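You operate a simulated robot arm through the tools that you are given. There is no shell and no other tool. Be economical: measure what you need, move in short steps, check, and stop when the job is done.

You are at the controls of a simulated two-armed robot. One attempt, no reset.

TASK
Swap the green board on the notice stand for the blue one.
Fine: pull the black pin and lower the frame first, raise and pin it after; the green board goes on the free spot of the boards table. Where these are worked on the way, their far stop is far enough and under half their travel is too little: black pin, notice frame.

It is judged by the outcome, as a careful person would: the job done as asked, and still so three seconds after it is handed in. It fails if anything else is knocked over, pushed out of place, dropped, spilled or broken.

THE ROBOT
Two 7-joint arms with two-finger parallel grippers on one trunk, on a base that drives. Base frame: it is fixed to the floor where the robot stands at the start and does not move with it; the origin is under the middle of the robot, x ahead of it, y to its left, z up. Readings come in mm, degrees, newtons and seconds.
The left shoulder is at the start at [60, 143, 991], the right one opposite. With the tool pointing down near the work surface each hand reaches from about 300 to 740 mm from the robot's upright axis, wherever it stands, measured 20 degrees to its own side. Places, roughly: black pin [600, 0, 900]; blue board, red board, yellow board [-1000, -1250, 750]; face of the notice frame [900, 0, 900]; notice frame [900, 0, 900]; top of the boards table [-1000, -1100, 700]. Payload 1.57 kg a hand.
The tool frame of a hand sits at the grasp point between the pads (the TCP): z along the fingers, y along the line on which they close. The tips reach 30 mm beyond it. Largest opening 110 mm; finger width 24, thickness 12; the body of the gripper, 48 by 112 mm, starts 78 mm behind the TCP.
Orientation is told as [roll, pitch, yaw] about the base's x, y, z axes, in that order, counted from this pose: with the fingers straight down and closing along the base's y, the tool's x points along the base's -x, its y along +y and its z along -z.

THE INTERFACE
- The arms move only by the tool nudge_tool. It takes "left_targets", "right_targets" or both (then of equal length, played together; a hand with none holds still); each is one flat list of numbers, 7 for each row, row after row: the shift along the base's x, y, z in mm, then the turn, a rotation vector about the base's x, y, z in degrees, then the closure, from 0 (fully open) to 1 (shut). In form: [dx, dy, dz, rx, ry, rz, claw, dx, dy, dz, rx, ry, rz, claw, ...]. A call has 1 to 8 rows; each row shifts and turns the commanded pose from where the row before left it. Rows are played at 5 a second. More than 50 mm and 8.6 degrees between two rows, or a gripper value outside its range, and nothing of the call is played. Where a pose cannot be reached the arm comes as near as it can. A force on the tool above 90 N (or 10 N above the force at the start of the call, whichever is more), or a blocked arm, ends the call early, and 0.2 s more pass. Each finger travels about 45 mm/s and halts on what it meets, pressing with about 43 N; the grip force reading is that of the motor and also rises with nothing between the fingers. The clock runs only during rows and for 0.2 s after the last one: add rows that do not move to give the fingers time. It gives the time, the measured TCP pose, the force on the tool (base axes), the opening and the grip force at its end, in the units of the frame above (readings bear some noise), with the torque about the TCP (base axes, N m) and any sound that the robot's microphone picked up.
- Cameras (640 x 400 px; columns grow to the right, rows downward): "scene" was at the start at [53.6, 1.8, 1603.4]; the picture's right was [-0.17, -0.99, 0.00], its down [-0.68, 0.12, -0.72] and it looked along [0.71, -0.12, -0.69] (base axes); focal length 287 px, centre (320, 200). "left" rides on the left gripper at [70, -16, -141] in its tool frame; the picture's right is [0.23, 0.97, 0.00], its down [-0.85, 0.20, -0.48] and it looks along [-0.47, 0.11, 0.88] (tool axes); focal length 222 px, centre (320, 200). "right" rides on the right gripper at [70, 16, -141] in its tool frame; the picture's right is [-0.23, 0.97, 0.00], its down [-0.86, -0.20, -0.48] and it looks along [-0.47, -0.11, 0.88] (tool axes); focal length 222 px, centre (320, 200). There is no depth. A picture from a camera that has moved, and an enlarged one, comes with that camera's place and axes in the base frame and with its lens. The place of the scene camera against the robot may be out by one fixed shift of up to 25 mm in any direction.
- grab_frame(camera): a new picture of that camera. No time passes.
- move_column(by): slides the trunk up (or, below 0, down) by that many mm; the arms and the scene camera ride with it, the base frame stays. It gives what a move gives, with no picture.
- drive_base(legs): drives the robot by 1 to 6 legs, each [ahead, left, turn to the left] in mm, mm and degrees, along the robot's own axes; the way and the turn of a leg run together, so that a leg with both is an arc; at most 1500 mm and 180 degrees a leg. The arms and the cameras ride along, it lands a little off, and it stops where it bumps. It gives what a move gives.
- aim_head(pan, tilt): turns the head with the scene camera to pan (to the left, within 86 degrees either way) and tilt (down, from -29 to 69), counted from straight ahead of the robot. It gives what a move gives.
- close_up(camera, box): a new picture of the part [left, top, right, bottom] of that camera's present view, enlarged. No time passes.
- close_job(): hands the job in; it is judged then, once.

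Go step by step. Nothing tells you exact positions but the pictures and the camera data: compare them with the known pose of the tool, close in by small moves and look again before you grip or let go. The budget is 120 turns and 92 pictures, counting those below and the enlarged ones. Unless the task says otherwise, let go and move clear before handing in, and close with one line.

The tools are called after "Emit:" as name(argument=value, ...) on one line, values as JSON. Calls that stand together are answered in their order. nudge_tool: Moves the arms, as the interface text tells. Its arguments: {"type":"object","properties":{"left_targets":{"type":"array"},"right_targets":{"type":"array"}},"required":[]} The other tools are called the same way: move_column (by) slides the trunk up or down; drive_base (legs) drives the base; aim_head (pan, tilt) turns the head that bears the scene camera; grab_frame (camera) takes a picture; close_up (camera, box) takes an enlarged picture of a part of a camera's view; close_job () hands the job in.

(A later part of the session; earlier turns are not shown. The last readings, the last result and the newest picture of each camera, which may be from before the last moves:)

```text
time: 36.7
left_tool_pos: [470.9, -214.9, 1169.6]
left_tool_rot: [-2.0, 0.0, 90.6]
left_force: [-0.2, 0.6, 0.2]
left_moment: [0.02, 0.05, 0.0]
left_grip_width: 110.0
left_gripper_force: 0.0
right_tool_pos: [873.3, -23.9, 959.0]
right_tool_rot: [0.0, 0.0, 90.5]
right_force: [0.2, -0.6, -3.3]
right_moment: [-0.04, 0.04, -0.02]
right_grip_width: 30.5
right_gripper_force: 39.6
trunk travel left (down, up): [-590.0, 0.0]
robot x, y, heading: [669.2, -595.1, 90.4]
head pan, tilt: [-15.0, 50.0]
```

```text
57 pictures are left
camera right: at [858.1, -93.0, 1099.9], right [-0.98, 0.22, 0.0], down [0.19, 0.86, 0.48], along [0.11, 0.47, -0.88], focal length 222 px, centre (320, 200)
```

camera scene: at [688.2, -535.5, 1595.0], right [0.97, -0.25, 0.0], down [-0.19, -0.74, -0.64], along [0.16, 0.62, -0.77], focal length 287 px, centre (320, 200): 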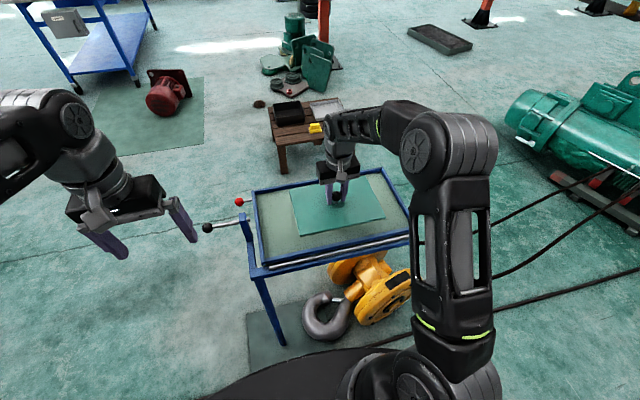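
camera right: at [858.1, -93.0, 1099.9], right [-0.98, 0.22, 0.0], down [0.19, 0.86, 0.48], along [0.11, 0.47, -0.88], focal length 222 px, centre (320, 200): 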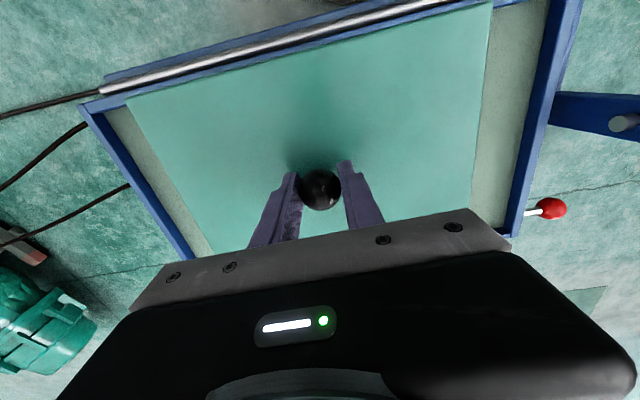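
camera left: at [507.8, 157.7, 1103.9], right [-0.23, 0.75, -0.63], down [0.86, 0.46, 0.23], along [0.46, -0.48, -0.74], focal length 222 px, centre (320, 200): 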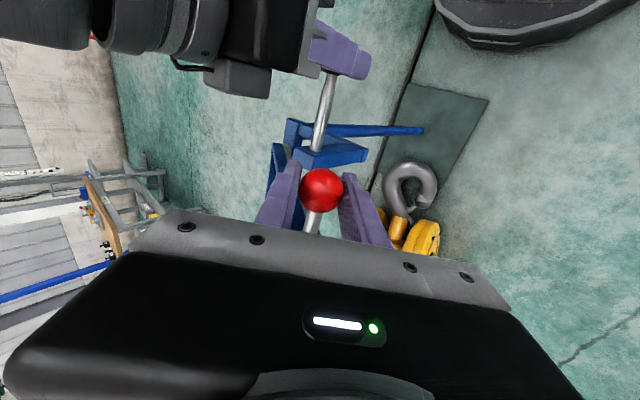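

The board is lifted (about 0.35 kg) and the frame stays down. I'll raise it a bit, back off, and drive toward the boards table, facing -x.

Emit:
nudge_tool(right_targets=[0, 0, 25, 0, 0, 0, 1, 0, 0, 25, 0, 0, 0, 1])

Emit:
drive_base(legs=[[-500, 0, 0], [0, 0, 90], [900, 0, 0]])

Emit:
aim_head(pan=0, tilt=40)

Emit:
grab_frame(camera="scene")

```text
time: 37.3
left_tool_pos: [469.6, -214.2, 1170.8]
left_tool_rot: [-2.0, 0.1, 90.5]
left_force: [0.9, 0.0, 0.4]
left_moment: [0.02, 0.02, 0.0]
left_grip_width: 110.0
left_gripper_force: 0.0
right_tool_pos: [871.0, -20.0, 1009.3]
right_tool_rot: [-0.1, 0.0, 90.5]
right_force: [-0.6, -0.6, -2.9]
right_moment: [-0.01, 0.01, 0.0]
right_grip_width: 30.8
right_gripper_force: 39.6
trunk travel left (down, up): [-590.0, 0.0]
robot x, y, heading: [666.1, -597.7, 90.6]
head pan, tilt: [-15.0, 50.0]
```

```text
time: 48.4
left_tool_pos: [-608.6, -1326.9, 1169.4]
left_tool_rot: [-2.1, 0.0, -178.2]
left_force: [-0.9, 0.0, 0.1]
left_moment: [-0.01, -0.01, 0.01]
left_grip_width: 109.9
left_gripper_force: 0.0
right_tool_pos: [-811.2, -930.4, 1007.9]
right_tool_rot: [0.0, -0.2, -178.3]
right_force: [-0.3, -0.9, -2.8]
right_moment: [0.0, 0.01, -0.02]
right_grip_width: 30.9
right_gripper_force: 39.6
trunk travel left (down, up): [-590.0, 0.0]
robot x, y, heading: [-228.7, -1121.5, -178.5]
head pan, tilt: [-15.0, 50.0]
```

```text
time: 49.2
left_tool_pos: [-607.2, -1326.7, 1170.8]
left_tool_rot: [-1.9, 0.0, -178.3]
left_force: [0.8, 0.4, 0.4]
left_moment: [0.02, -0.03, -0.02]
left_grip_width: 109.9
left_gripper_force: 0.0
right_tool_pos: [-809.3, -930.0, 1008.2]
right_tool_rot: [0.0, -0.1, -178.2]
right_force: [0.4, -0.4, -3.0]
right_moment: [-0.02, 0.01, -0.03]
right_grip_width: 30.6
right_gripper_force: 40.0
trunk travel left (down, up): [-590.0, 0.0]
robot x, y, heading: [-231.7, -1120.2, -178.4]
head pan, tilt: [0.0, 40.0]
```

```text
56 pictures are left
camera scene: at [-283.3, -1108.9, 1609.1], right [-0.03, 1.0, 0.0], down [0.64, 0.02, -0.77], along [-0.77, -0.02, -0.64], focal length 287 px, centre (320, 200)
```

scene: 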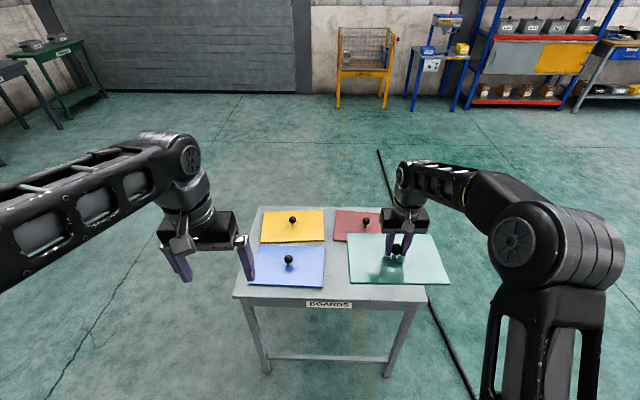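

The table is a 2×2 grid: yellow and red at the back, blue at the front-left, with the free spot at the front-right around [-970,-915]. I'll drive 160 mm closer and look with the wrist cameras.

Emit:
drive_base(legs=[[160, 0, -1.5]])

Emit:
grab_frame(camera="left")

Emit:
grab_frame(camera="right")

Emit:
grab_frame(camera="scene")

```text
time: 50.6
left_tool_pos: [-774.3, -1319.6, 1169.0]
left_tool_rot: [-2.0, 0.1, -179.8]
left_force: [-1.0, -0.6, 0.2]
left_moment: [0.01, -0.06, -0.02]
left_grip_width: 110.1
left_gripper_force: 0.1
right_tool_pos: [-966.5, -919.2, 1007.2]
right_tool_rot: [0.0, 0.0, -179.8]
right_force: [-0.5, 0.1, -3.7]
right_moment: [-0.02, -0.02, -0.01]
right_grip_width: 30.7
right_gripper_force: 39.8
trunk travel left (down, up): [-590.0, 0.0]
robot x, y, heading: [-391.4, -1124.5, -179.8]
head pan, tilt: [0.0, 40.0]
```

```text
55 pictures are left
camera left: at [-705.2, -1308.3, 1311.4], right [0.23, -0.97, -0.03], down [-0.85, -0.22, 0.47], along [-0.46, -0.08, -0.88], focal length 222 px, centre (320, 200)
```

left: 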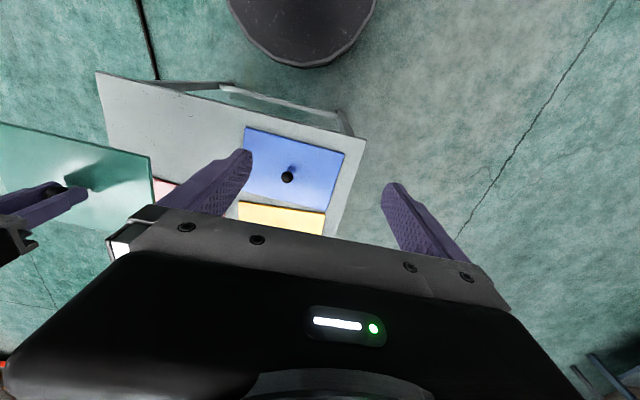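

```text
54 pictures are left
camera right: at [-894.5, -934.1, 1149.3], right [-0.22, -0.97, 0.0], down [-0.86, 0.2, 0.48], along [-0.47, 0.11, -0.88], focal length 222 px, centre (320, 200)
```

right: 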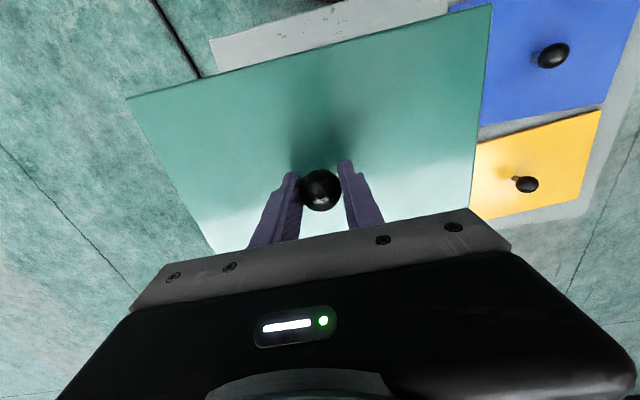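

```text
53 pictures are left
camera scene: at [-446.1, -1110.1, 1609.1], right [0.0, 1.0, 0.0], down [0.64, 0.0, -0.77], along [-0.77, 0.0, -0.64], focal length 287 px, centre (320, 200)
```

scene: 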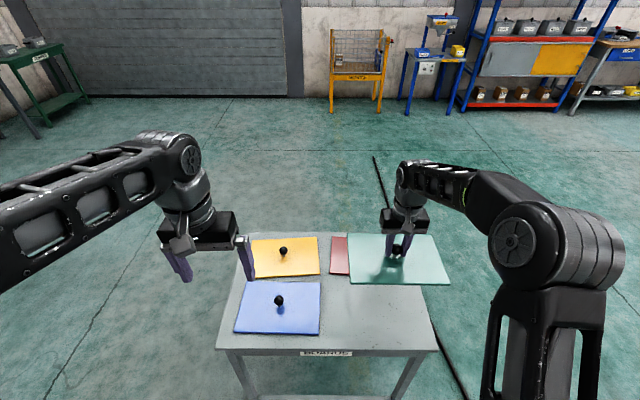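

Wrist cameras agree: blue knob [-940,-1257,777], table front edge x≈-805, y from -1430 to -783, so the free spot's centre is about [-940,-955]. I'll move the green board over it and lower.

Emit:
nudge_tool(right_targets=[9, -12, -10, 0, 0, 0, 1, 9, -12, -15, 0, 0, 0, 1, 8, -12, -25, 0, 0, 0, 1, 0, 0, -35, 0, 0, 0, 1, 0, 0, -35, 0, 0, 0, 1, 0, 0, -30, 0, 0, 0, 1, 0, 0, -25, 0, 0, 0, 1])

Emit:
grab_frame(camera="right")

Emit:
grab_frame(camera="scene")

```text
time: 52.2
left_tool_pos: [-774.5, -1320.1, 1170.1]
left_tool_rot: [-2.0, 0.1, -179.9]
left_force: [-0.3, -0.4, 0.6]
left_moment: [0.0, -0.01, -0.04]
left_grip_width: 110.1
left_gripper_force: 0.0
right_tool_pos: [-939.8, -954.1, 833.8]
right_tool_rot: [0.0, -0.1, -179.8]
right_force: [-0.6, 1.4, -3.2]
right_moment: [-0.01, -0.01, 0.0]
right_grip_width: 30.5
right_gripper_force: 39.5
trunk travel left (down, up): [-590.0, 0.0]
robot x, y, heading: [-393.5, -1125.7, -179.6]
head pan, tilt: [0.0, 40.0]
```

```text
52 pictures are left
camera right: at [-868.0, -970.9, 974.5], right [-0.22, -0.97, 0.0], down [-0.85, 0.2, 0.48], along [-0.47, 0.11, -0.88], focal length 222 px, centre (320, 200)
```

right: 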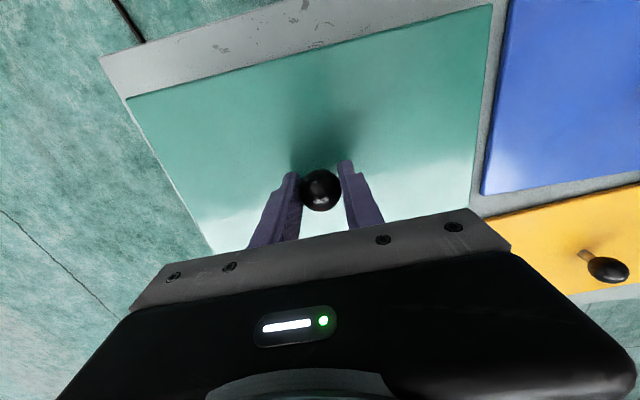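

```text
51 pictures are left
camera scene: at [-444.7, -1110.2, 1609.2], right [0.0, 1.0, 0.0], down [0.64, 0.0, -0.77], along [-0.77, 0.0, -0.64], focal length 287 px, centre (320, 200)
```

scene: 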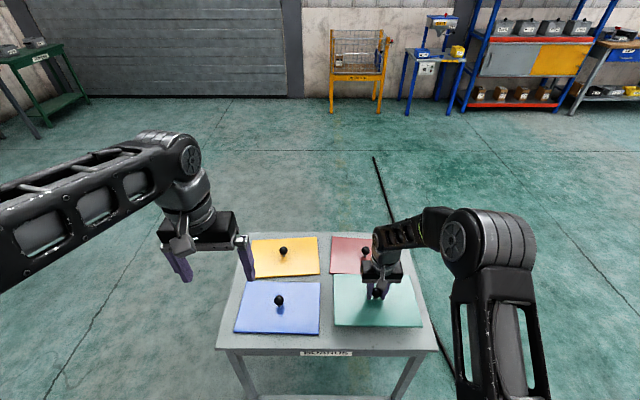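

The green board is aligned with the free spot, with about 48 mm to go. I'll lower slowly to contact.

Emit:
nudge_tool(right_targets=[0, 0, -15, 0, 0, 0, 1, 0, 0, -13, 0, 0, 0, 1, 0, 0, -8, 0, 0, 0, 1, 0, 0, -5, 0, 0, 0, 1, 0, 0, -4, 0, 0, 0, 1])

Emit:
grab_frame(camera="right")

```text
time: 53.4
left_tool_pos: [-772.9, -1320.2, 1168.4]
left_tool_rot: [-1.9, 0.0, -179.9]
left_force: [-0.4, 1.0, 0.3]
left_moment: [-0.02, -0.01, 0.01]
left_grip_width: 110.2
left_gripper_force: 0.0
right_tool_pos: [-939.9, -952.8, 787.8]
right_tool_rot: [0.0, -0.1, -179.9]
right_force: [0.5, -0.7, -2.4]
right_moment: [-0.02, 0.02, -0.01]
right_grip_width: 30.6
right_gripper_force: 39.3
trunk travel left (down, up): [-590.0, 0.0]
robot x, y, heading: [-390.0, -1127.1, -179.9]
head pan, tilt: [0.0, 40.0]
```

```text
50 pictures are left
camera right: at [-868.2, -969.5, 929.5], right [-0.22, -0.97, 0.0], down [-0.86, 0.2, 0.48], along [-0.47, 0.11, -0.88], focal length 222 px, centre (320, 200)
```

right: 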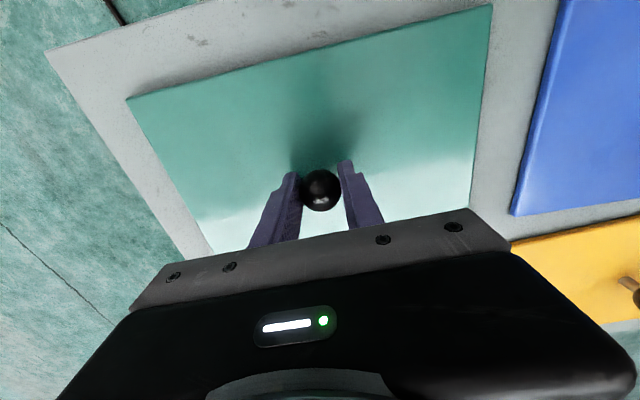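

Emit:
nudge_tool(right_targets=[0, 0, -3, 0, 0, 0, 1, 0, 0, -3, 0, 0, 0, 1, 0, 0, -3, 0, 0, 0, 1])

```text
time: 54.2
left_tool_pos: [-769.5, -1319.2, 1171.1]
left_tool_rot: [-2.0, -0.2, -179.8]
left_force: [-0.5, -0.9, 0.7]
left_moment: [0.0, 0.02, -0.01]
left_grip_width: 109.7
left_gripper_force: 0.0
right_tool_pos: [-940.1, -953.8, 782.9]
right_tool_rot: [-0.1, -0.6, -179.8]
right_force: [3.0, 7.2, 36.8]
right_moment: [0.13, 0.08, 0.04]
right_grip_width: 31.2
right_gripper_force: 40.3
trunk travel left (down, up): [-590.0, 0.0]
robot x, y, heading: [-391.2, -1126.2, -179.8]
head pan, tilt: [0.0, 40.0]
```

Contact with the table at TCP z≈783. I'll relax, open and lift clear.

Emit:
nudge_tool(right_targets=[0, 0, 4, 0, 0, 0, 1, 0, 0, 0, 0, 0, 0, 0.6, 0, 0, 0, 0, 0, 0, 0.4, 0, 0, 0, 0, 0, 0, 0.4, 0, 0, 25, 0, 0, 0, 0.4, 0, 0, 45, 0, 0, 0, 0.4, 0, 0, 45, 0, 0, 0, 0.4, 0, 0, 45, 0, 0, 0, 0.4])

Emit:
grab_frame(camera="right")

Emit:
grab_frame(camera="scene")

```text
time: 56.0
left_tool_pos: [-772.2, -1319.4, 1170.0]
left_tool_rot: [-2.0, -0.1, -179.7]
left_force: [-0.2, -0.1, -0.6]
left_moment: [-0.01, 0.0, 0.02]
left_grip_width: 110.1
left_gripper_force: 0.1
right_tool_pos: [-939.0, -953.8, 944.6]
right_tool_rot: [0.0, -0.1, -179.9]
right_force: [0.2, -0.6, 0.6]
right_moment: [-0.01, 0.0, 0.01]
right_grip_width: 66.0
right_gripper_force: 0.0
trunk travel left (down, up): [-590.0, 0.0]
robot x, y, heading: [-388.1, -1124.4, -179.7]
head pan, tilt: [0.0, 40.0]
```

```text
49 pictures are left
camera right: at [-867.7, -970.0, 1086.0], right [-0.22, -0.97, 0.0], down [-0.86, 0.2, 0.48], along [-0.47, 0.11, -0.88], focal length 222 px, centre (320, 200)
```

right: 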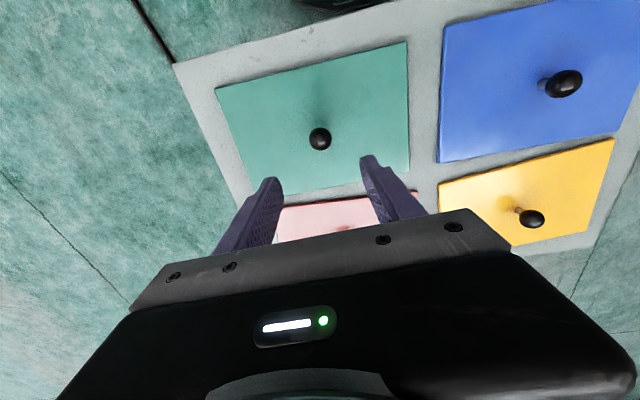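

```text
48 pictures are left
camera scene: at [-443.2, -1110.3, 1609.2], right [0.0, 1.0, 0.0], down [0.64, 0.0, -0.77], along [-0.77, 0.0, -0.64], focal length 287 px, centre (320, 200)
```

scene: 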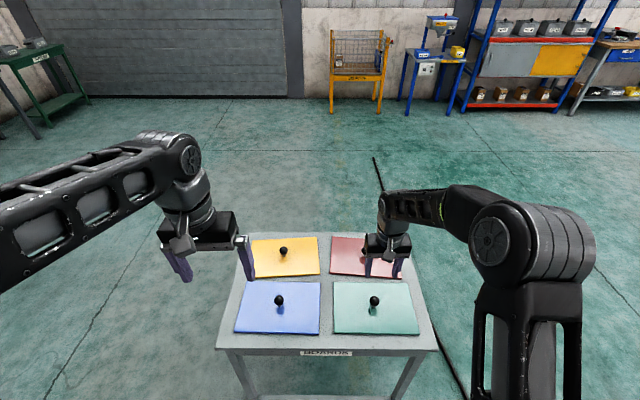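

Green sits squarely on the free spot. I'll strafe the robot left by about 303 mm so the right hand is over the blue board.

Emit:
drive_base(legs=[[0, 303, 0]])

Emit:
grab_frame(camera="right")

```text
time: 58.1
left_tool_pos: [-770.2, -1628.4, 1170.5]
left_tool_rot: [-1.9, 0.0, -179.6]
left_force: [0.6, -0.1, -1.6]
left_moment: [0.06, -0.02, 0.03]
left_grip_width: 110.1
left_gripper_force: 0.0
right_tool_pos: [-938.6, -1263.9, 944.6]
right_tool_rot: [-0.2, 0.0, -179.7]
right_force: [0.5, -0.3, 0.5]
right_moment: [0.03, -0.05, 0.01]
right_grip_width: 66.1
right_gripper_force: 0.2
trunk travel left (down, up): [-590.0, 0.0]
robot x, y, heading: [-391.5, -1434.5, -179.9]
head pan, tilt: [0.0, 40.0]
```

```text
47 pictures are left
camera right: at [-867.3, -1279.7, 1085.5], right [-0.22, -0.98, 0.0], down [-0.86, 0.19, 0.48], along [-0.47, 0.11, -0.88], focal length 222 px, centre (320, 200)
```

right: 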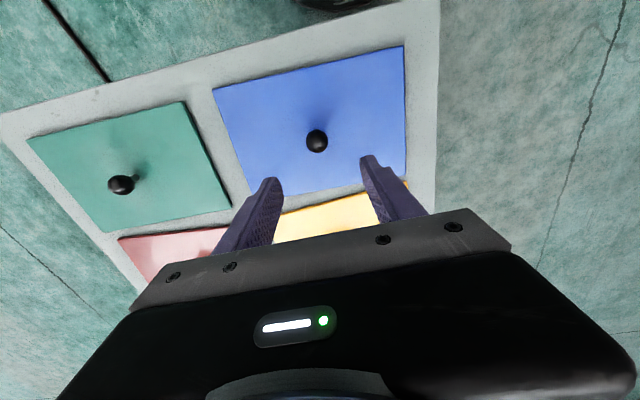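

Compared with the green release view, blue is offset by about +5 mm in y and -2 mm in x. I'll lower and grip.

Emit:
nudge_tool(right_targets=[-1, 2.5, -40, 0, 0, 0, 0.4, -1, 2.5, -40, 0, 0, 0, 0.4, 0, 0, -40, 0, 0, 0, 0.4, 0, 0, -25, 0, 0, 0, 0.4, 0, 0, -12, 0, 0, 0, 0.4])

Emit:
grab_frame(camera="right")

```text
time: 59.3
left_tool_pos: [-771.0, -1629.1, 1170.1]
left_tool_rot: [-2.0, 0.0, -179.8]
left_force: [0.3, -0.6, -0.1]
left_moment: [-0.02, -0.04, 0.01]
left_grip_width: 110.0
left_gripper_force: 0.1
right_tool_pos: [-940.4, -1255.9, 787.5]
right_tool_rot: [0.0, 0.0, -179.6]
right_force: [-0.1, 0.1, -0.2]
right_moment: [-0.02, -0.03, -0.01]
right_grip_width: 65.9
right_gripper_force: 0.2
trunk travel left (down, up): [-590.0, 0.0]
robot x, y, heading: [-388.6, -1432.0, -179.4]
head pan, tilt: [0.0, 40.0]
```

```text
46 pictures are left
camera right: at [-868.5, -1273.3, 927.9], right [-0.22, -0.98, 0.0], down [-0.86, 0.19, 0.48], along [-0.47, 0.11, -0.88], focal length 222 px, centre (320, 200)
```

right: 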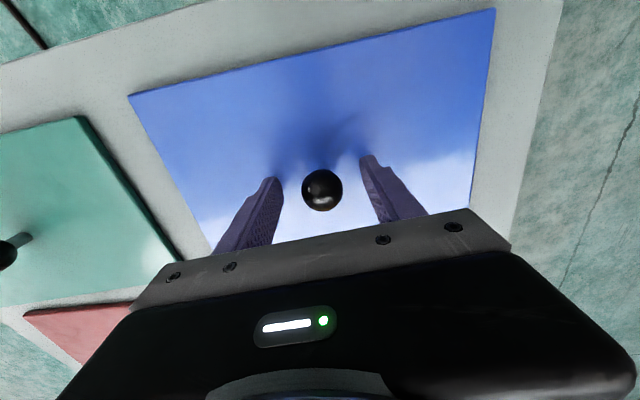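

The alignment matches the green grip view. I'll close and lift.

Emit:
nudge_tool(right_targets=[0, 0, 0, 0, 0, 0, 0.7, 0, 0, 0, 0, 0, 0, 1, 0, 0, 0, 0, 0, 0, 1, 0, 0, 0, 0, 0, 0, 1, 0, 0, 5, 0, 0, 0, 1, 0, 0, 15, 0, 0, 0, 1, 0, 0, 35, 0, 0, 0, 1, 0, 0, 45, 0, 0, 0, 1])

Emit:
nudge_tool(right_targets=[0, 0, 40, 0, 0, 0, 1, 0, 0, 40, 0, 0, 0, 1, 0, 0, 40, 0, 0, 0, 1])

Emit:
grab_frame(camera="scene")

Emit:
grab_frame(camera="right")

```text
time: 61.1
left_tool_pos: [-770.9, -1628.3, 1169.7]
left_tool_rot: [-2.1, -0.1, -179.6]
left_force: [-0.2, 0.5, 0.0]
left_moment: [0.02, -0.01, 0.01]
left_grip_width: 109.9
left_gripper_force: 0.1
right_tool_pos: [-941.6, -1258.5, 886.5]
right_tool_rot: [0.1, 0.0, -179.7]
right_force: [0.3, -0.2, -3.0]
right_moment: [0.01, 0.03, -0.01]
right_grip_width: 30.4
right_gripper_force: 39.4
trunk travel left (down, up): [-590.0, 0.0]
robot x, y, heading: [-389.4, -1430.4, -180.1]
head pan, tilt: [0.0, 40.0]
```

```text
time: 61.9
left_tool_pos: [-771.3, -1628.4, 1170.8]
left_tool_rot: [-1.9, -0.2, -179.7]
left_force: [0.0, -0.2, -0.1]
left_moment: [0.01, 0.01, -0.02]
left_grip_width: 110.2
left_gripper_force: 0.1
right_tool_pos: [-942.6, -1258.4, 1006.5]
right_tool_rot: [0.0, 0.0, -179.7]
right_force: [0.5, -0.2, -2.0]
right_moment: [0.01, 0.0, 0.0]
right_grip_width: 30.6
right_gripper_force: 39.6
trunk travel left (down, up): [-590.0, 0.0]
robot x, y, heading: [-386.8, -1435.6, -179.5]
head pan, tilt: [0.0, 40.0]
```

```text
45 pictures are left
camera scene: at [-441.9, -1418.4, 1609.2], right [-0.01, 1.0, 0.0], down [0.64, 0.0, -0.77], along [-0.77, 0.0, -0.64], focal length 287 px, centre (320, 200)
```

scene: 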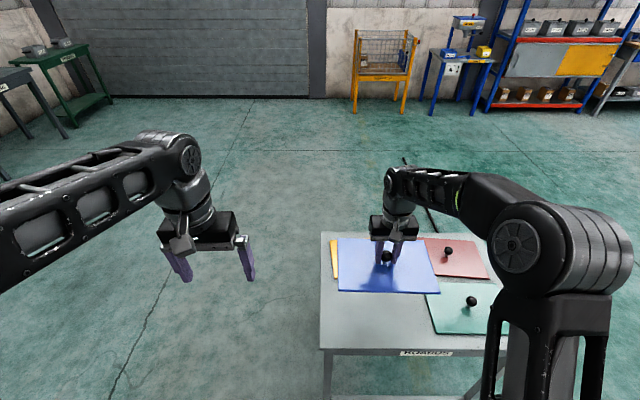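

```text
44 pictures are left
camera right: at [-869.8, -1274.1, 1147.8], right [-0.22, -0.98, 0.0], down [-0.86, 0.19, 0.48], along [-0.47, 0.11, -0.88], focal length 222 px, centre (320, 200)
```

right: 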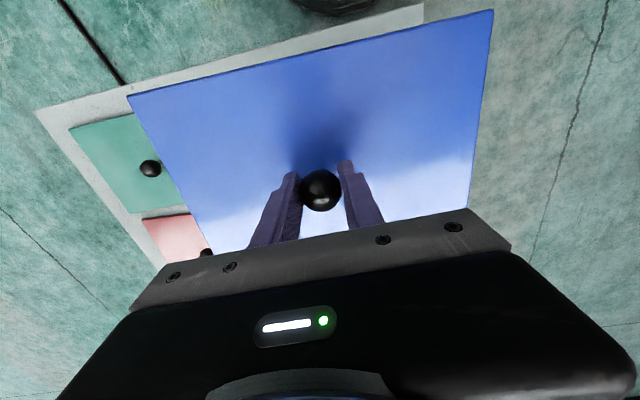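

Blue is lifted cleanly. I'll drive back to the stand's right side, stopping a bit short to check.

Emit:
drive_base(legs=[[-1083, 0, 0], [0, 0, -89.8], [800, 0, 0]])

Emit:
aim_head(pan=-15, tilt=50)

Emit:
grab_frame(camera="scene")

Emit:
grab_frame(camera="right")

```text
time: 75.2
left_tool_pos: [524.8, -241.3, 1170.0]
left_tool_rot: [-2.1, 0.1, 88.7]
left_force: [-0.3, -0.1, -0.1]
left_moment: [-0.02, 0.01, 0.02]
left_grip_width: 110.0
left_gripper_force: 0.2
right_tool_pos: [902.5, -82.0, 1003.8]
right_tool_rot: [-0.1, 0.0, 88.7]
right_force: [-0.5, 0.5, -2.8]
right_moment: [-0.05, -0.01, -0.04]
right_grip_width: 30.5
right_gripper_force: 39.7
trunk travel left (down, up): [-590.0, 0.0]
robot x, y, heading: [708.3, -627.8, 88.8]
head pan, tilt: [0.0, 40.0]
```

```text
time: 76.0
left_tool_pos: [526.5, -241.3, 1170.4]
left_tool_rot: [-2.0, 0.0, 88.7]
left_force: [-0.3, 0.5, 0.2]
left_moment: [0.01, 0.02, 0.01]
left_grip_width: 109.8
left_gripper_force: 0.1
right_tool_pos: [902.5, -81.0, 1005.7]
right_tool_rot: [0.1, 0.0, 88.6]
right_force: [-0.2, -0.2, -2.7]
right_moment: [-0.01, -0.02, -0.02]
right_grip_width: 31.0
right_gripper_force: 39.5
trunk travel left (down, up): [-590.0, 0.0]
robot x, y, heading: [707.4, -628.3, 88.7]
head pan, tilt: [-15.0, 50.0]
```

```text
43 pictures are left
camera scene: at [733.3, -568.8, 1595.1], right [0.96, -0.28, 0.0], down [-0.21, -0.74, -0.64], along [0.18, 0.62, -0.77], focal length 287 px, centre (320, 200)
```

scene: 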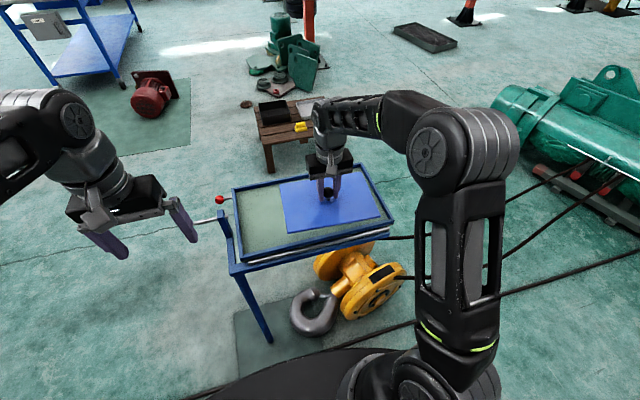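

```text
42 pictures are left
camera right: at [885.4, -151.1, 1147.2], right [-0.97, 0.25, 0.0], down [0.22, 0.85, 0.48], along [0.12, 0.46, -0.88], focal length 222 px, centre (320, 200)
```

right: 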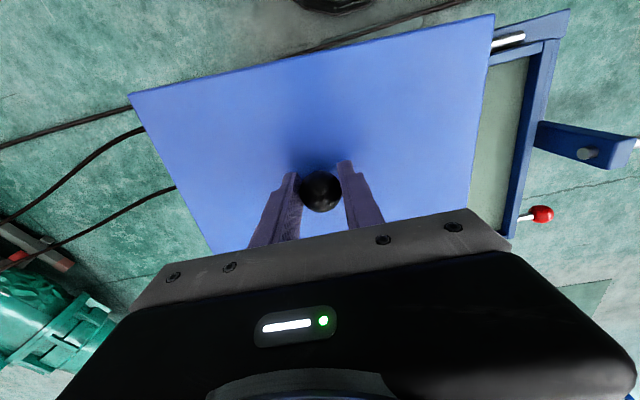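

I'm back at the stand. I'll shift the board over the old place, correct yaw to 90.4°, and lower part-way.

Emit:
nudge_tool(right_targets=[-8, 15, 0, 0, 0, 0.5, 1, -8, 15, 0, 0, 0, 0.5, 1, -8, 15, 0, 0, 0, 0.5, 1, -7.5, 15, 0, 0, 0, 0.3, 1, 0, 0, -25, 0, 0, 0, 1, 0, 0, -25, 0, 0, 0, 1, 0, 0, -25, 0, 0, 0, 1, 0, 0, -15, 0, 0, 0, 1])

Emit:
grab_frame(camera="right")

Emit:
close_up(camera="scene", box=[210, 110, 410, 310])

```text
time: 77.8
left_tool_pos: [527.0, -240.1, 1169.8]
left_tool_rot: [-2.0, 0.0, 88.7]
left_force: [-0.9, -0.1, 0.0]
left_moment: [-0.03, 0.01, 0.0]
left_grip_width: 109.9
left_gripper_force: 0.0
right_tool_pos: [872.2, -22.1, 914.7]
right_tool_rot: [0.0, 0.0, 90.4]
right_force: [-0.2, -1.1, -2.7]
right_moment: [0.01, -0.06, 0.0]
right_grip_width: 30.8
right_gripper_force: 39.8
trunk travel left (down, up): [-590.0, 0.0]
robot x, y, heading: [712.9, -629.7, 88.5]
head pan, tilt: [-15.0, 50.0]
```

```text
41 pictures are left
camera right: at [857.7, -92.4, 1055.6], right [-0.98, 0.22, 0.0], down [0.19, 0.86, 0.48], along [0.11, 0.47, -0.88], focal length 222 px, centre (320, 200)
```

right: 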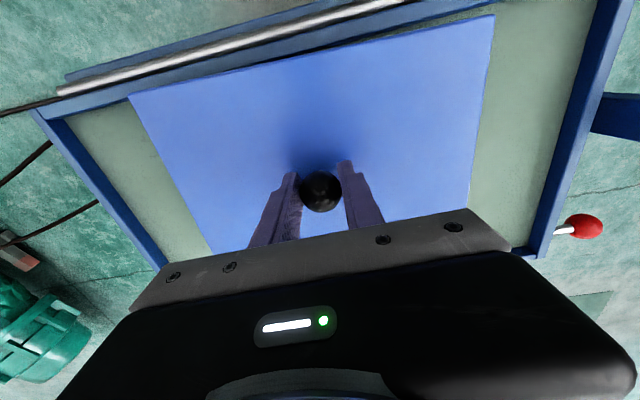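

```text
2.00 times, centred on (310, 210) of scene
camera zoom: at [733.3, -568.8, 1595.0], right [0.96, -0.28, 0.0], down [-0.22, -0.74, -0.64], along [0.18, 0.62, -0.77], focal length 574 px, centre (340, 180)
```

zoom: 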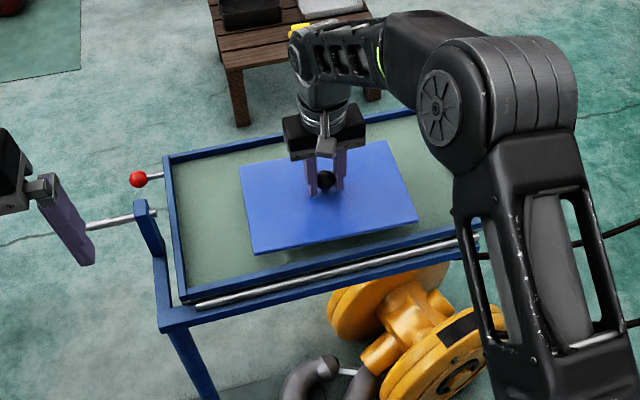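

The blue board sits about 2.6° rotated in the hand. I'll turn +2.6° about z, shift 2 mm away from the near rim, and lower a little before checking.

Emit:
nudge_tool(right_targets=[0, 1, -5, 0, 0, 1.3, 1, 0, 1, -5, 0, 0, 1.3, 1, 0, 0, -8, 0, 0, 0, 1])

Emit:
grab_frame(camera="right")

Emit:
close_up(camera="scene", box=[210, 110, 410, 310])

```text
time: 78.6
left_tool_pos: [527.1, -241.2, 1168.5]
left_tool_rot: [-2.0, -0.1, 88.6]
left_force: [-0.1, 0.3, -0.4]
left_moment: [0.01, 0.04, -0.03]
left_grip_width: 109.9
left_gripper_force: 0.1
right_tool_pos: [871.2, -20.0, 897.3]
right_tool_rot: [0.0, 0.1, 93.1]
right_force: [0.5, 0.3, -2.7]
right_moment: [-0.01, 0.0, 0.0]
right_grip_width: 30.5
right_gripper_force: 39.3
trunk travel left (down, up): [-590.0, 0.0]
robot x, y, heading: [710.1, -627.2, 88.8]
head pan, tilt: [-15.0, 50.0]
```

```text
39 pictures are left
camera right: at [860.1, -90.5, 1038.8], right [-0.98, 0.17, 0.0], down [0.15, 0.86, 0.48], along [0.08, 0.47, -0.88], focal length 222 px, centre (320, 200)
```

right: 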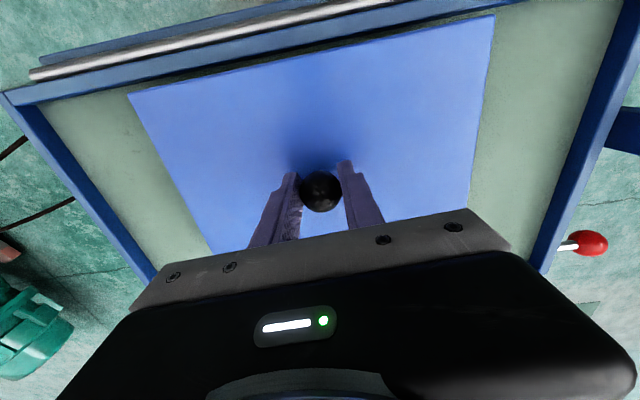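

```text
2.00 times, centred on (310, 210) of scene
camera zoom: at [733.4, -568.6, 1595.0], right [0.96, -0.28, 0.0], down [-0.22, -0.74, -0.64], along [0.18, 0.62, -0.77], focal length 574 px, centre (340, 180)
```

zoom: 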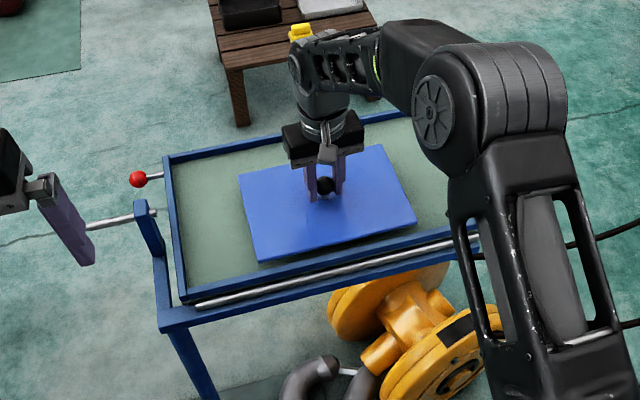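

It's parallel now and inside the rim. I'll lower gently to contact.

Emit:
nudge_tool(right_targets=[0, 0, -10, 0, 0, 0, 1, 0, 0, -8, 0, 0, 0, 1, 0, 0, -4, 0, 0, 0, 1, 0, 0, -3, 0, 0, 0, 1])

Emit:
grab_frame(camera="right")

```text
time: 79.6
left_tool_pos: [525.4, -241.3, 1169.3]
left_tool_rot: [-2.1, -0.1, 88.6]
left_force: [0.5, 0.4, 0.1]
left_moment: [-0.01, 0.03, 0.02]
left_grip_width: 109.8
left_gripper_force: 0.1
right_tool_pos: [870.4, -19.9, 874.2]
right_tool_rot: [0.0, -0.2, 93.0]
right_force: [-0.4, 1.0, 5.6]
right_moment: [-0.73, 0.0, 0.08]
right_grip_width: 30.5
right_gripper_force: 39.9
trunk travel left (down, up): [-590.0, 0.0]
robot x, y, heading: [710.8, -629.8, 88.7]
head pan, tilt: [-15.0, 50.0]
```

```text
37 pictures are left
camera right: at [860.3, -90.6, 1014.4], right [-0.98, 0.18, 0.0], down [0.15, 0.86, 0.48], along [0.08, 0.47, -0.88], focal length 222 px, centre (320, 200)
```

right: 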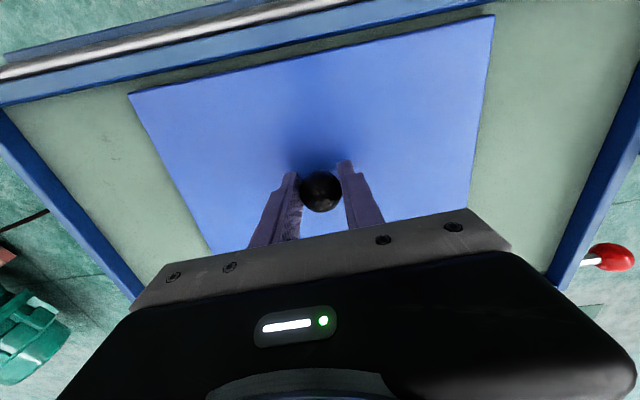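

Light contact, with about a 5 mm gap to the lower rim where green rested. I'll slide it toward the rim while settling it.

Emit:
nudge_tool(right_targets=[0, -2, 0, 0, 0, 0, 1, 0, -2, -1, 0, 0, 0, 1, 0, 0, -2, 0, 0, 0, 1, 0, 0, -1, 0, 0, 0, 1])

Emit:
grab_frame(camera="right")

```text
time: 80.6
left_tool_pos: [524.6, -244.8, 1170.9]
left_tool_rot: [-2.0, -0.1, 88.7]
left_force: [-0.4, 0.0, -0.1]
left_moment: [0.01, 0.0, 0.03]
left_grip_width: 109.8
left_gripper_force: 0.1
right_tool_pos: [871.1, -21.8, 872.8]
right_tool_rot: [-0.1, -0.6, 93.1]
right_force: [4.1, 6.6, 35.4]
right_moment: [-0.17, -0.1, 0.1]
right_grip_width: 30.7
right_gripper_force: 40.0
trunk travel left (down, up): [-590.0, 0.0]
robot x, y, heading: [709.7, -631.1, 88.7]
head pan, tilt: [-15.0, 50.0]
```

```text
36 pictures are left
camera right: at [859.6, -94.4, 1013.4], right [-0.98, 0.18, 0.0], down [0.15, 0.86, 0.49], along [0.08, 0.48, -0.87], focal length 222 px, centre (320, 200)
```

right: 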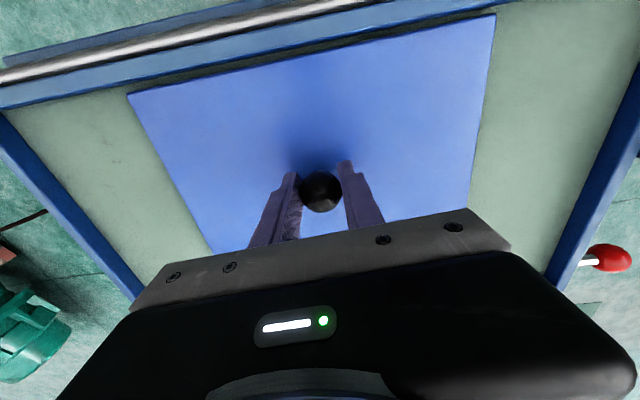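

It's seated flat. I'll reduce the load and slide another few millimetres toward the rim.

Emit:
nudge_tool(right_targets=[0, 0, 3, 0, 0, 0, 1, 0, -2, 0, 0, 0, 0, 1, 0, -2, 0, 0, 0, 0, 1, 0, -1, 0, 0, 0, 0, 1])

Emit:
grab_frame(camera="right")

```text
time: 81.6
left_tool_pos: [527.5, -241.4, 1168.9]
left_tool_rot: [-2.0, 0.0, 88.7]
left_force: [-0.6, -0.1, 0.0]
left_moment: [0.03, 0.0, -0.01]
left_grip_width: 109.9
left_gripper_force: 0.0
right_tool_pos: [869.7, -28.1, 870.9]
right_tool_rot: [-0.2, -0.2, 93.1]
right_force: [1.2, 14.5, 17.0]
right_moment: [-0.1, -0.09, 0.05]
right_grip_width: 30.6
right_gripper_force: 39.3
trunk travel left (down, up): [-590.0, 0.0]
robot x, y, heading: [707.0, -627.3, 88.8]
head pan, tilt: [-15.0, 50.0]
```

```text
35 pictures are left
camera right: at [859.1, -98.1, 1013.5], right [-0.98, 0.17, 0.0], down [0.15, 0.86, 0.48], along [0.08, 0.48, -0.88], focal length 222 px, centre (320, 200)
```

right: 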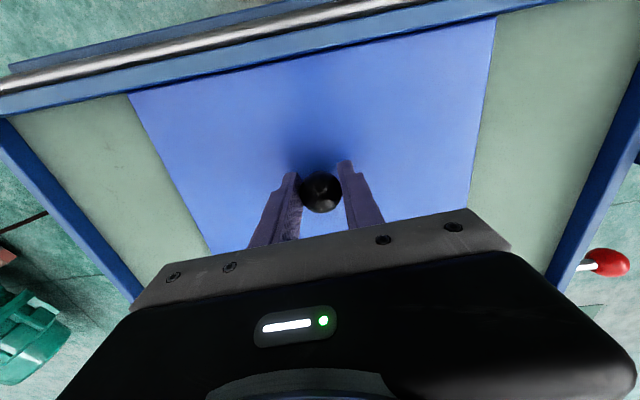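

The board now rests against the lower rim as green did. I'll relax, release and lift clear.

Emit:
nudge_tool(right_targets=[0, 1, 1, 0, 0, 0, 1, 0, 0, 0, 0, 0, 0, 0.6, 0, 0, 0, 0, 0, 0, 0.4, 0, 0, 0, 0, 0, 0, 0.4, 0, 0, 25, 0, 0, 0, 0.4, 0, 0, 45, 0, 0, 0, 0.4, 0, 0, 45, 0, 0, 0, 0.4, 0, 0, 35, 0, 0, 0, 0.4])

Emit:
grab_frame(camera="right")

Emit:
close_up(camera="scene", box=[210, 110, 410, 310])

```text
time: 83.4
left_tool_pos: [525.3, -241.4, 1171.3]
left_tool_rot: [-1.9, 0.0, 88.7]
left_force: [0.9, 0.4, 0.0]
left_moment: [-0.02, 0.02, 0.01]
left_grip_width: 110.2
left_gripper_force: 0.1
right_tool_pos: [871.8, -29.0, 1023.5]
right_tool_rot: [-0.1, 0.0, 93.0]
right_force: [-0.1, -0.4, 1.3]
right_moment: [0.04, 0.0, -0.02]
right_grip_width: 65.6
right_gripper_force: 0.1
trunk travel left (down, up): [-590.0, 0.0]
robot x, y, heading: [711.5, -629.7, 88.8]
head pan, tilt: [-15.0, 50.0]
```

```text
34 pictures are left
camera right: at [858.7, -99.3, 1165.3], right [-0.98, 0.18, 0.0], down [0.15, 0.86, 0.48], along [0.08, 0.47, -0.88], focal length 222 px, centre (320, 200)
```

right: 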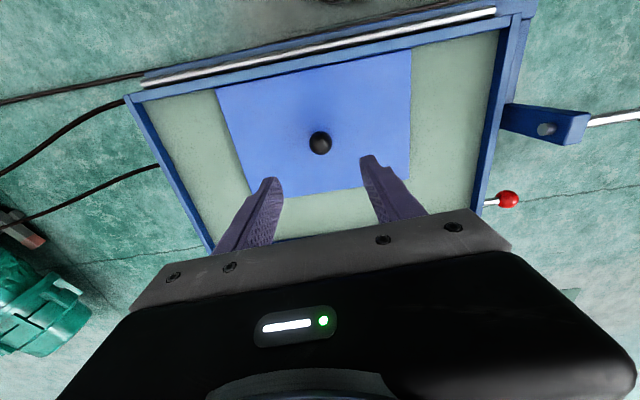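

```text
2.00 times, centred on (310, 210) of scene
camera zoom: at [733.3, -569.4, 1595.0], right [0.96, -0.28, 0.0], down [-0.22, -0.74, -0.64], along [0.18, 0.62, -0.77], focal length 574 px, centre (340, 180)
```

zoom: 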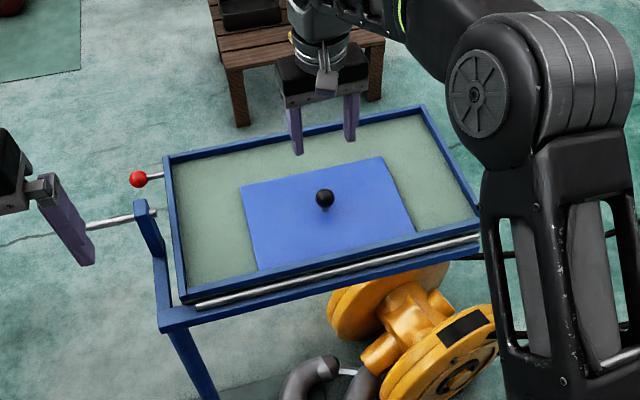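

Blue is in place. I'll retract the right hand a bit and drive back to the front position.

Emit:
nudge_tool(right_targets=[10, -40, 10, 0, 0, -1, 0.3, 10, -40, 10, 0, 0, -1, 0.3, 10, -40, 0, 0, 0, -1, 0.3])

Emit:
drive_base(legs=[[-200, 0, 0], [0, 0, -88.8], [-708, 0, 0], [0, 825, 0]])

Emit:
aim_head(pan=-9.6, tilt=44)

Emit:
grab_frame(camera="scene")

Emit:
grab_frame(camera="left")

```text
time: 84.2
left_tool_pos: [525.2, -242.6, 1170.4]
left_tool_rot: [-2.0, -0.2, 88.7]
left_force: [0.4, -0.4, 0.7]
left_moment: [0.02, -0.01, -0.02]
left_grip_width: 109.9
left_gripper_force: 0.1
right_tool_pos: [899.5, -149.1, 1043.6]
right_tool_rot: [0.0, -0.1, 90.0]
right_force: [0.3, -0.7, 0.2]
right_moment: [0.02, -0.02, -0.01]
right_grip_width: 77.1
right_gripper_force: 0.1
trunk travel left (down, up): [-590.0, 0.0]
robot x, y, heading: [711.2, -632.5, 88.8]
head pan, tilt: [-15.0, 50.0]
```

```text
time: 97.2
left_tool_pos: [398.4, 200.8, 1170.2]
left_tool_rot: [-2.0, 0.0, -1.6]
left_force: [0.8, 0.5, -0.7]
left_moment: [0.0, 0.03, -0.01]
left_grip_width: 109.9
left_gripper_force: 0.2
right_tool_pos: [491.3, -172.1, 1042.3]
right_tool_rot: [-0.1, -0.1, -0.2]
right_force: [-0.4, -0.5, 0.3]
right_moment: [0.0, -0.02, 0.02]
right_grip_width: 77.0
right_gripper_force: 0.1
trunk travel left (down, up): [-590.0, 0.0]
robot x, y, heading: [13.7, 18.7, -1.6]
head pan, tilt: [-15.0, 50.0]
```

```text
time: 97.8
left_tool_pos: [399.4, 201.6, 1170.7]
left_tool_rot: [-2.0, 0.1, -1.7]
left_force: [-0.8, -0.7, 0.1]
left_moment: [0.0, -0.02, -0.03]
left_grip_width: 109.8
left_gripper_force: 0.1
right_tool_pos: [491.5, -172.2, 1044.0]
right_tool_rot: [0.0, -0.2, -0.4]
right_force: [0.4, 0.2, 0.1]
right_moment: [0.02, 0.01, 0.01]
right_grip_width: 77.2
right_gripper_force: 0.1
trunk travel left (down, up): [-590.0, 0.0]
robot x, y, heading: [11.3, 16.3, -1.5]
head pan, tilt: [-9.6, 44.0]
```

```text
32 pictures are left
camera scene: at [64.6, 19.3, 1603.3], right [-0.2, -0.98, 0.0], down [-0.68, 0.14, -0.72], along [0.71, -0.14, -0.69], focal length 287 px, centre (320, 200)
```

scene: 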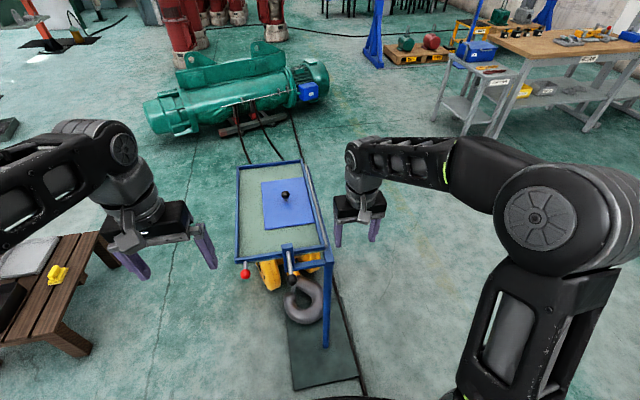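

```text
31 pictures are left
camera left: at [329.1, 191.1, 1311.8], right [-0.2, 0.98, -0.03], down [0.86, 0.19, 0.47], along [0.47, 0.06, -0.88], focal length 222 px, centre (320, 200)
```

left: 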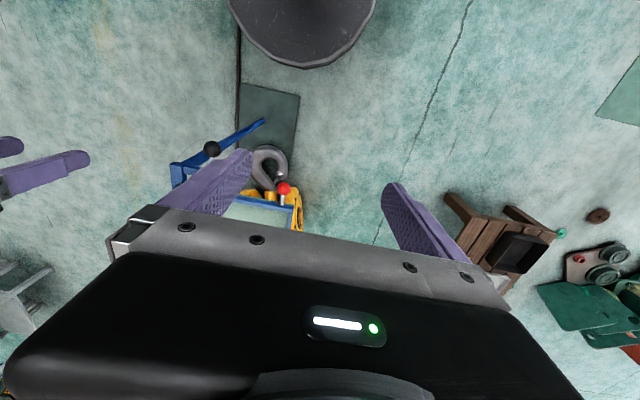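

The board and frame look right. Next I'll bring the left hand, rolled about -80°, back in front of the red knob at [576,130,829], approaching from the robot side.

Emit:
nudge_tool(left_targets=[9, 3, -33, -8, 0, 0, 0.3, 9, 3, -33, -8, 0, 0, 0.3, 9, 3, -33, -8, 0, 0, 0.4, 9, 3, -33, -8, 0, 0, 0.4, 9, 3, -33, -8, 0, 0, 0.4, 9, 3, -33, -8, 0, 0, 0.4, 9, 0, -33, -8, 0, 0, 0.4, 9, 0, -33, -8, 0, 0, 0.4])

Emit:
nudge_tool(left_targets=[0, -10, -36, -7, 0, 0.8, 0.4, 0, -15, -38, -7, 0, 0.8, 0.4])

Emit:
grab_frame(camera="left")

Emit:
grab_frame(camera="scene")

```text
time: 99.6
left_tool_pos: [470.6, 219.2, 905.3]
left_tool_rot: [-66.1, -1.6, -0.7]
left_force: [-0.1, 0.0, 0.1]
left_moment: [-0.04, 0.0, -0.01]
left_grip_width: 66.2
left_gripper_force: 0.0
right_tool_pos: [492.3, -171.4, 1043.9]
right_tool_rot: [-0.2, 0.0, -0.3]
right_force: [0.5, 0.0, 0.7]
right_moment: [-0.02, 0.03, -0.01]
right_grip_width: 77.0
right_gripper_force: 0.1
trunk travel left (down, up): [-590.0, 0.0]
robot x, y, heading: [12.3, 18.9, -1.7]
head pan, tilt: [-9.6, 44.0]
```

```text
time: 100.2
left_tool_pos: [472.6, 194.7, 831.7]
left_tool_rot: [-80.1, -1.4, 1.3]
left_force: [-0.5, -0.9, -0.2]
left_moment: [-0.03, -0.02, -0.03]
left_grip_width: 66.2
left_gripper_force: 0.1
right_tool_pos: [491.9, -172.2, 1043.7]
right_tool_rot: [0.1, -0.1, -0.2]
right_force: [0.2, 0.4, 0.1]
right_moment: [0.02, -0.02, 0.02]
right_grip_width: 76.8
right_gripper_force: 0.1
trunk travel left (down, up): [-590.0, 0.0]
robot x, y, heading: [12.8, 18.7, -1.6]
head pan, tilt: [-9.6, 44.0]
```

```text
30 pictures are left
camera left: at [398.2, 328.1, 870.3], right [-0.21, 0.16, -0.96], down [0.85, 0.52, -0.09], along [0.49, -0.84, -0.25], focal length 222 px, centre (320, 200)
```

left: 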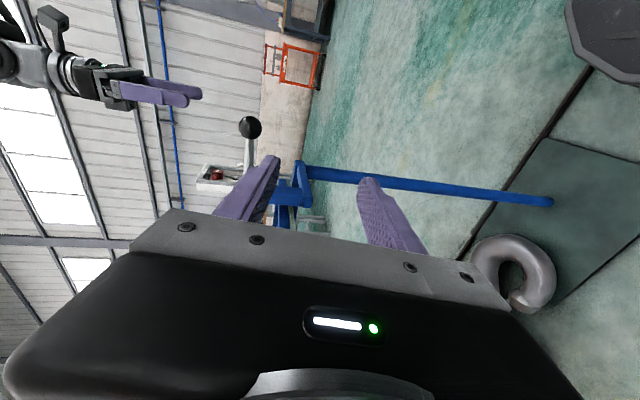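

```text
29 pictures are left
camera scene: at [64.9, 19.6, 1603.5], right [-0.2, -0.98, 0.0], down [-0.68, 0.14, -0.72], along [0.71, -0.14, -0.69], focal length 287 px, centre (320, 200)
```

scene: 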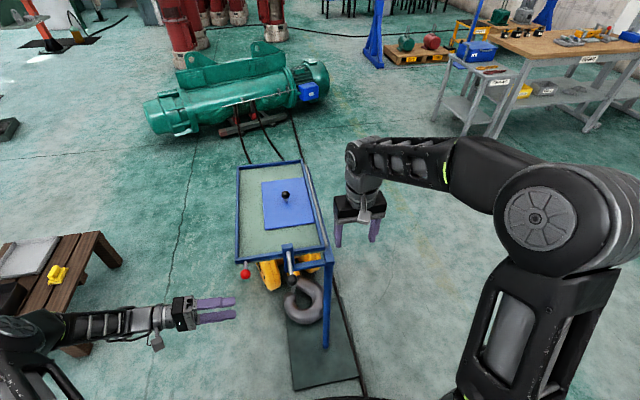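

I'll move toward +x, stopping just short of the knob, and look again.

Emit:
nudge_tool(left_targets=[23, -16, 0, 0, 0.5, -0.5, 0.4, 23, -16, 0, 0, 0.5, -0.5, 0.4, 18, -15, 0, 0, 0.4, -0.3, 0.4])

Emit:
grab_frame(camera="left")

Emit:
close_up(camera="scene", box=[180, 220, 340, 320])

```text
time: 101.0
left_tool_pos: [535.3, 146.6, 831.4]
left_tool_rot: [-80.0, -0.1, 0.0]
left_force: [0.7, -0.1, 0.2]
left_moment: [-0.01, -0.03, 0.01]
left_grip_width: 65.8
left_gripper_force: 0.0
right_tool_pos: [491.9, -173.2, 1043.6]
right_tool_rot: [0.0, -0.1, -0.4]
right_force: [0.4, 0.4, 0.6]
right_moment: [0.03, 0.01, -0.01]
right_grip_width: 77.0
right_gripper_force: 0.2
trunk travel left (down, up): [-590.0, 0.0]
robot x, y, heading: [9.8, 18.0, -1.5]
head pan, tilt: [-9.6, 44.0]
```

```text
28 pictures are left
camera left: at [465.9, 282.3, 872.6], right [-0.23, 0.17, -0.96], down [0.86, 0.51, -0.11], along [0.47, -0.85, -0.26], focal length 222 px, centre (320, 200)
```

left: 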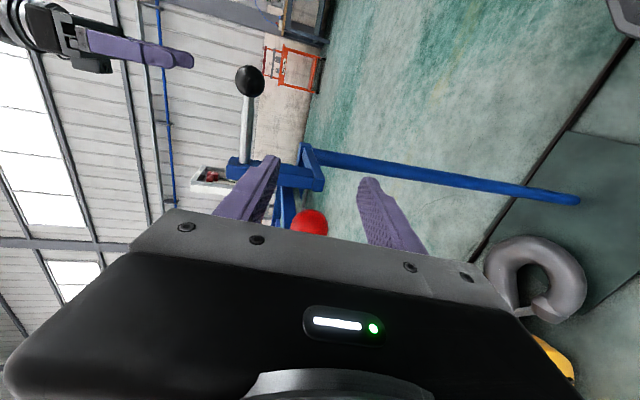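

```text
4.00 times, centred on (260, 270) of scene
camera zoom: at [65.1, 19.2, 1603.3], right [-0.19, -0.98, 0.0], down [-0.68, 0.14, -0.72], along [0.71, -0.14, -0.69], focal length 1149 px, centre (560, -80)
```

zoom: 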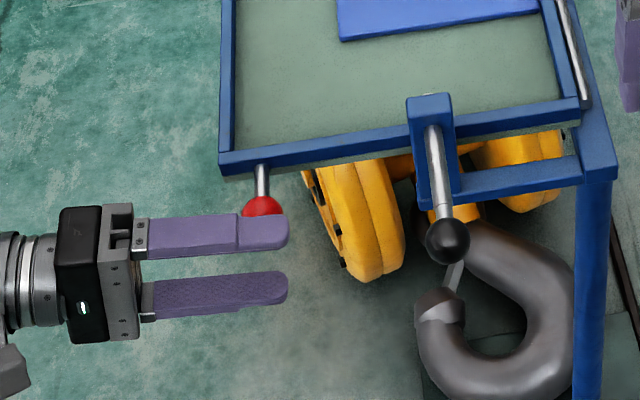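

The ball is at about [574,130,830], centred between the finger planes. I'll slide in and close.

Emit:
nudge_tool(left_targets=[14, -3, 0, 0, 0, 0, 0.4, 14, -3, 0, 0, 0, 0, 0.4, 12, -3, -1, 0, 0, 0, 0.4, 0, 0, 0, 0, 0, 0, 0.7, 0, 0, 0, 0, 0, 0, 1, 0, 0, 0, 0, 0, 0, 1, 0, 0, 0, 0, 0, 0, 1])

Emit:
close_up(camera="scene", box=[180, 220, 340, 320])

```text
time: 102.6
left_tool_pos: [574.7, 139.0, 830.6]
left_tool_rot: [-79.9, 0.1, 0.1]
left_force: [-0.2, 0.3, -2.8]
left_moment: [0.19, 0.06, -0.11]
left_grip_width: 31.5
left_gripper_force: 30.6
right_tool_pos: [491.2, -171.6, 1044.5]
right_tool_rot: [0.1, 0.0, -0.3]
right_force: [-0.3, 0.0, 0.0]
right_moment: [-0.01, 0.04, -0.02]
right_grip_width: 77.1
right_gripper_force: 0.1
trunk travel left (down, up): [-590.0, 0.0]
robot x, y, heading: [11.4, 21.0, -1.3]
head pan, tilt: [-9.6, 44.0]
```

```text
4.00 times, centred on (260, 270) of scene
camera zoom: at [65.0, 19.6, 1603.3], right [-0.2, -0.98, 0.0], down [-0.68, 0.14, -0.72], along [0.71, -0.14, -0.69], focal length 1149 px, centre (560, -80)
```

zoom: 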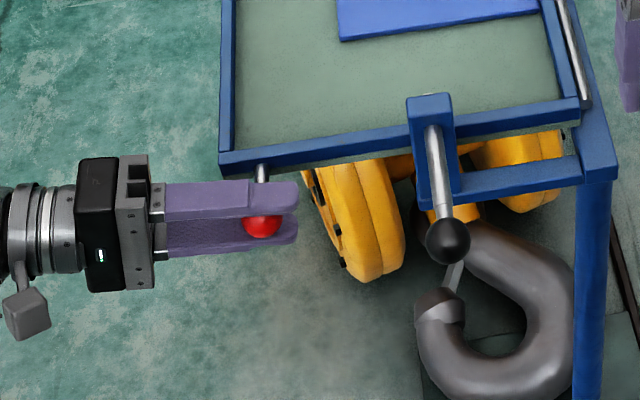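

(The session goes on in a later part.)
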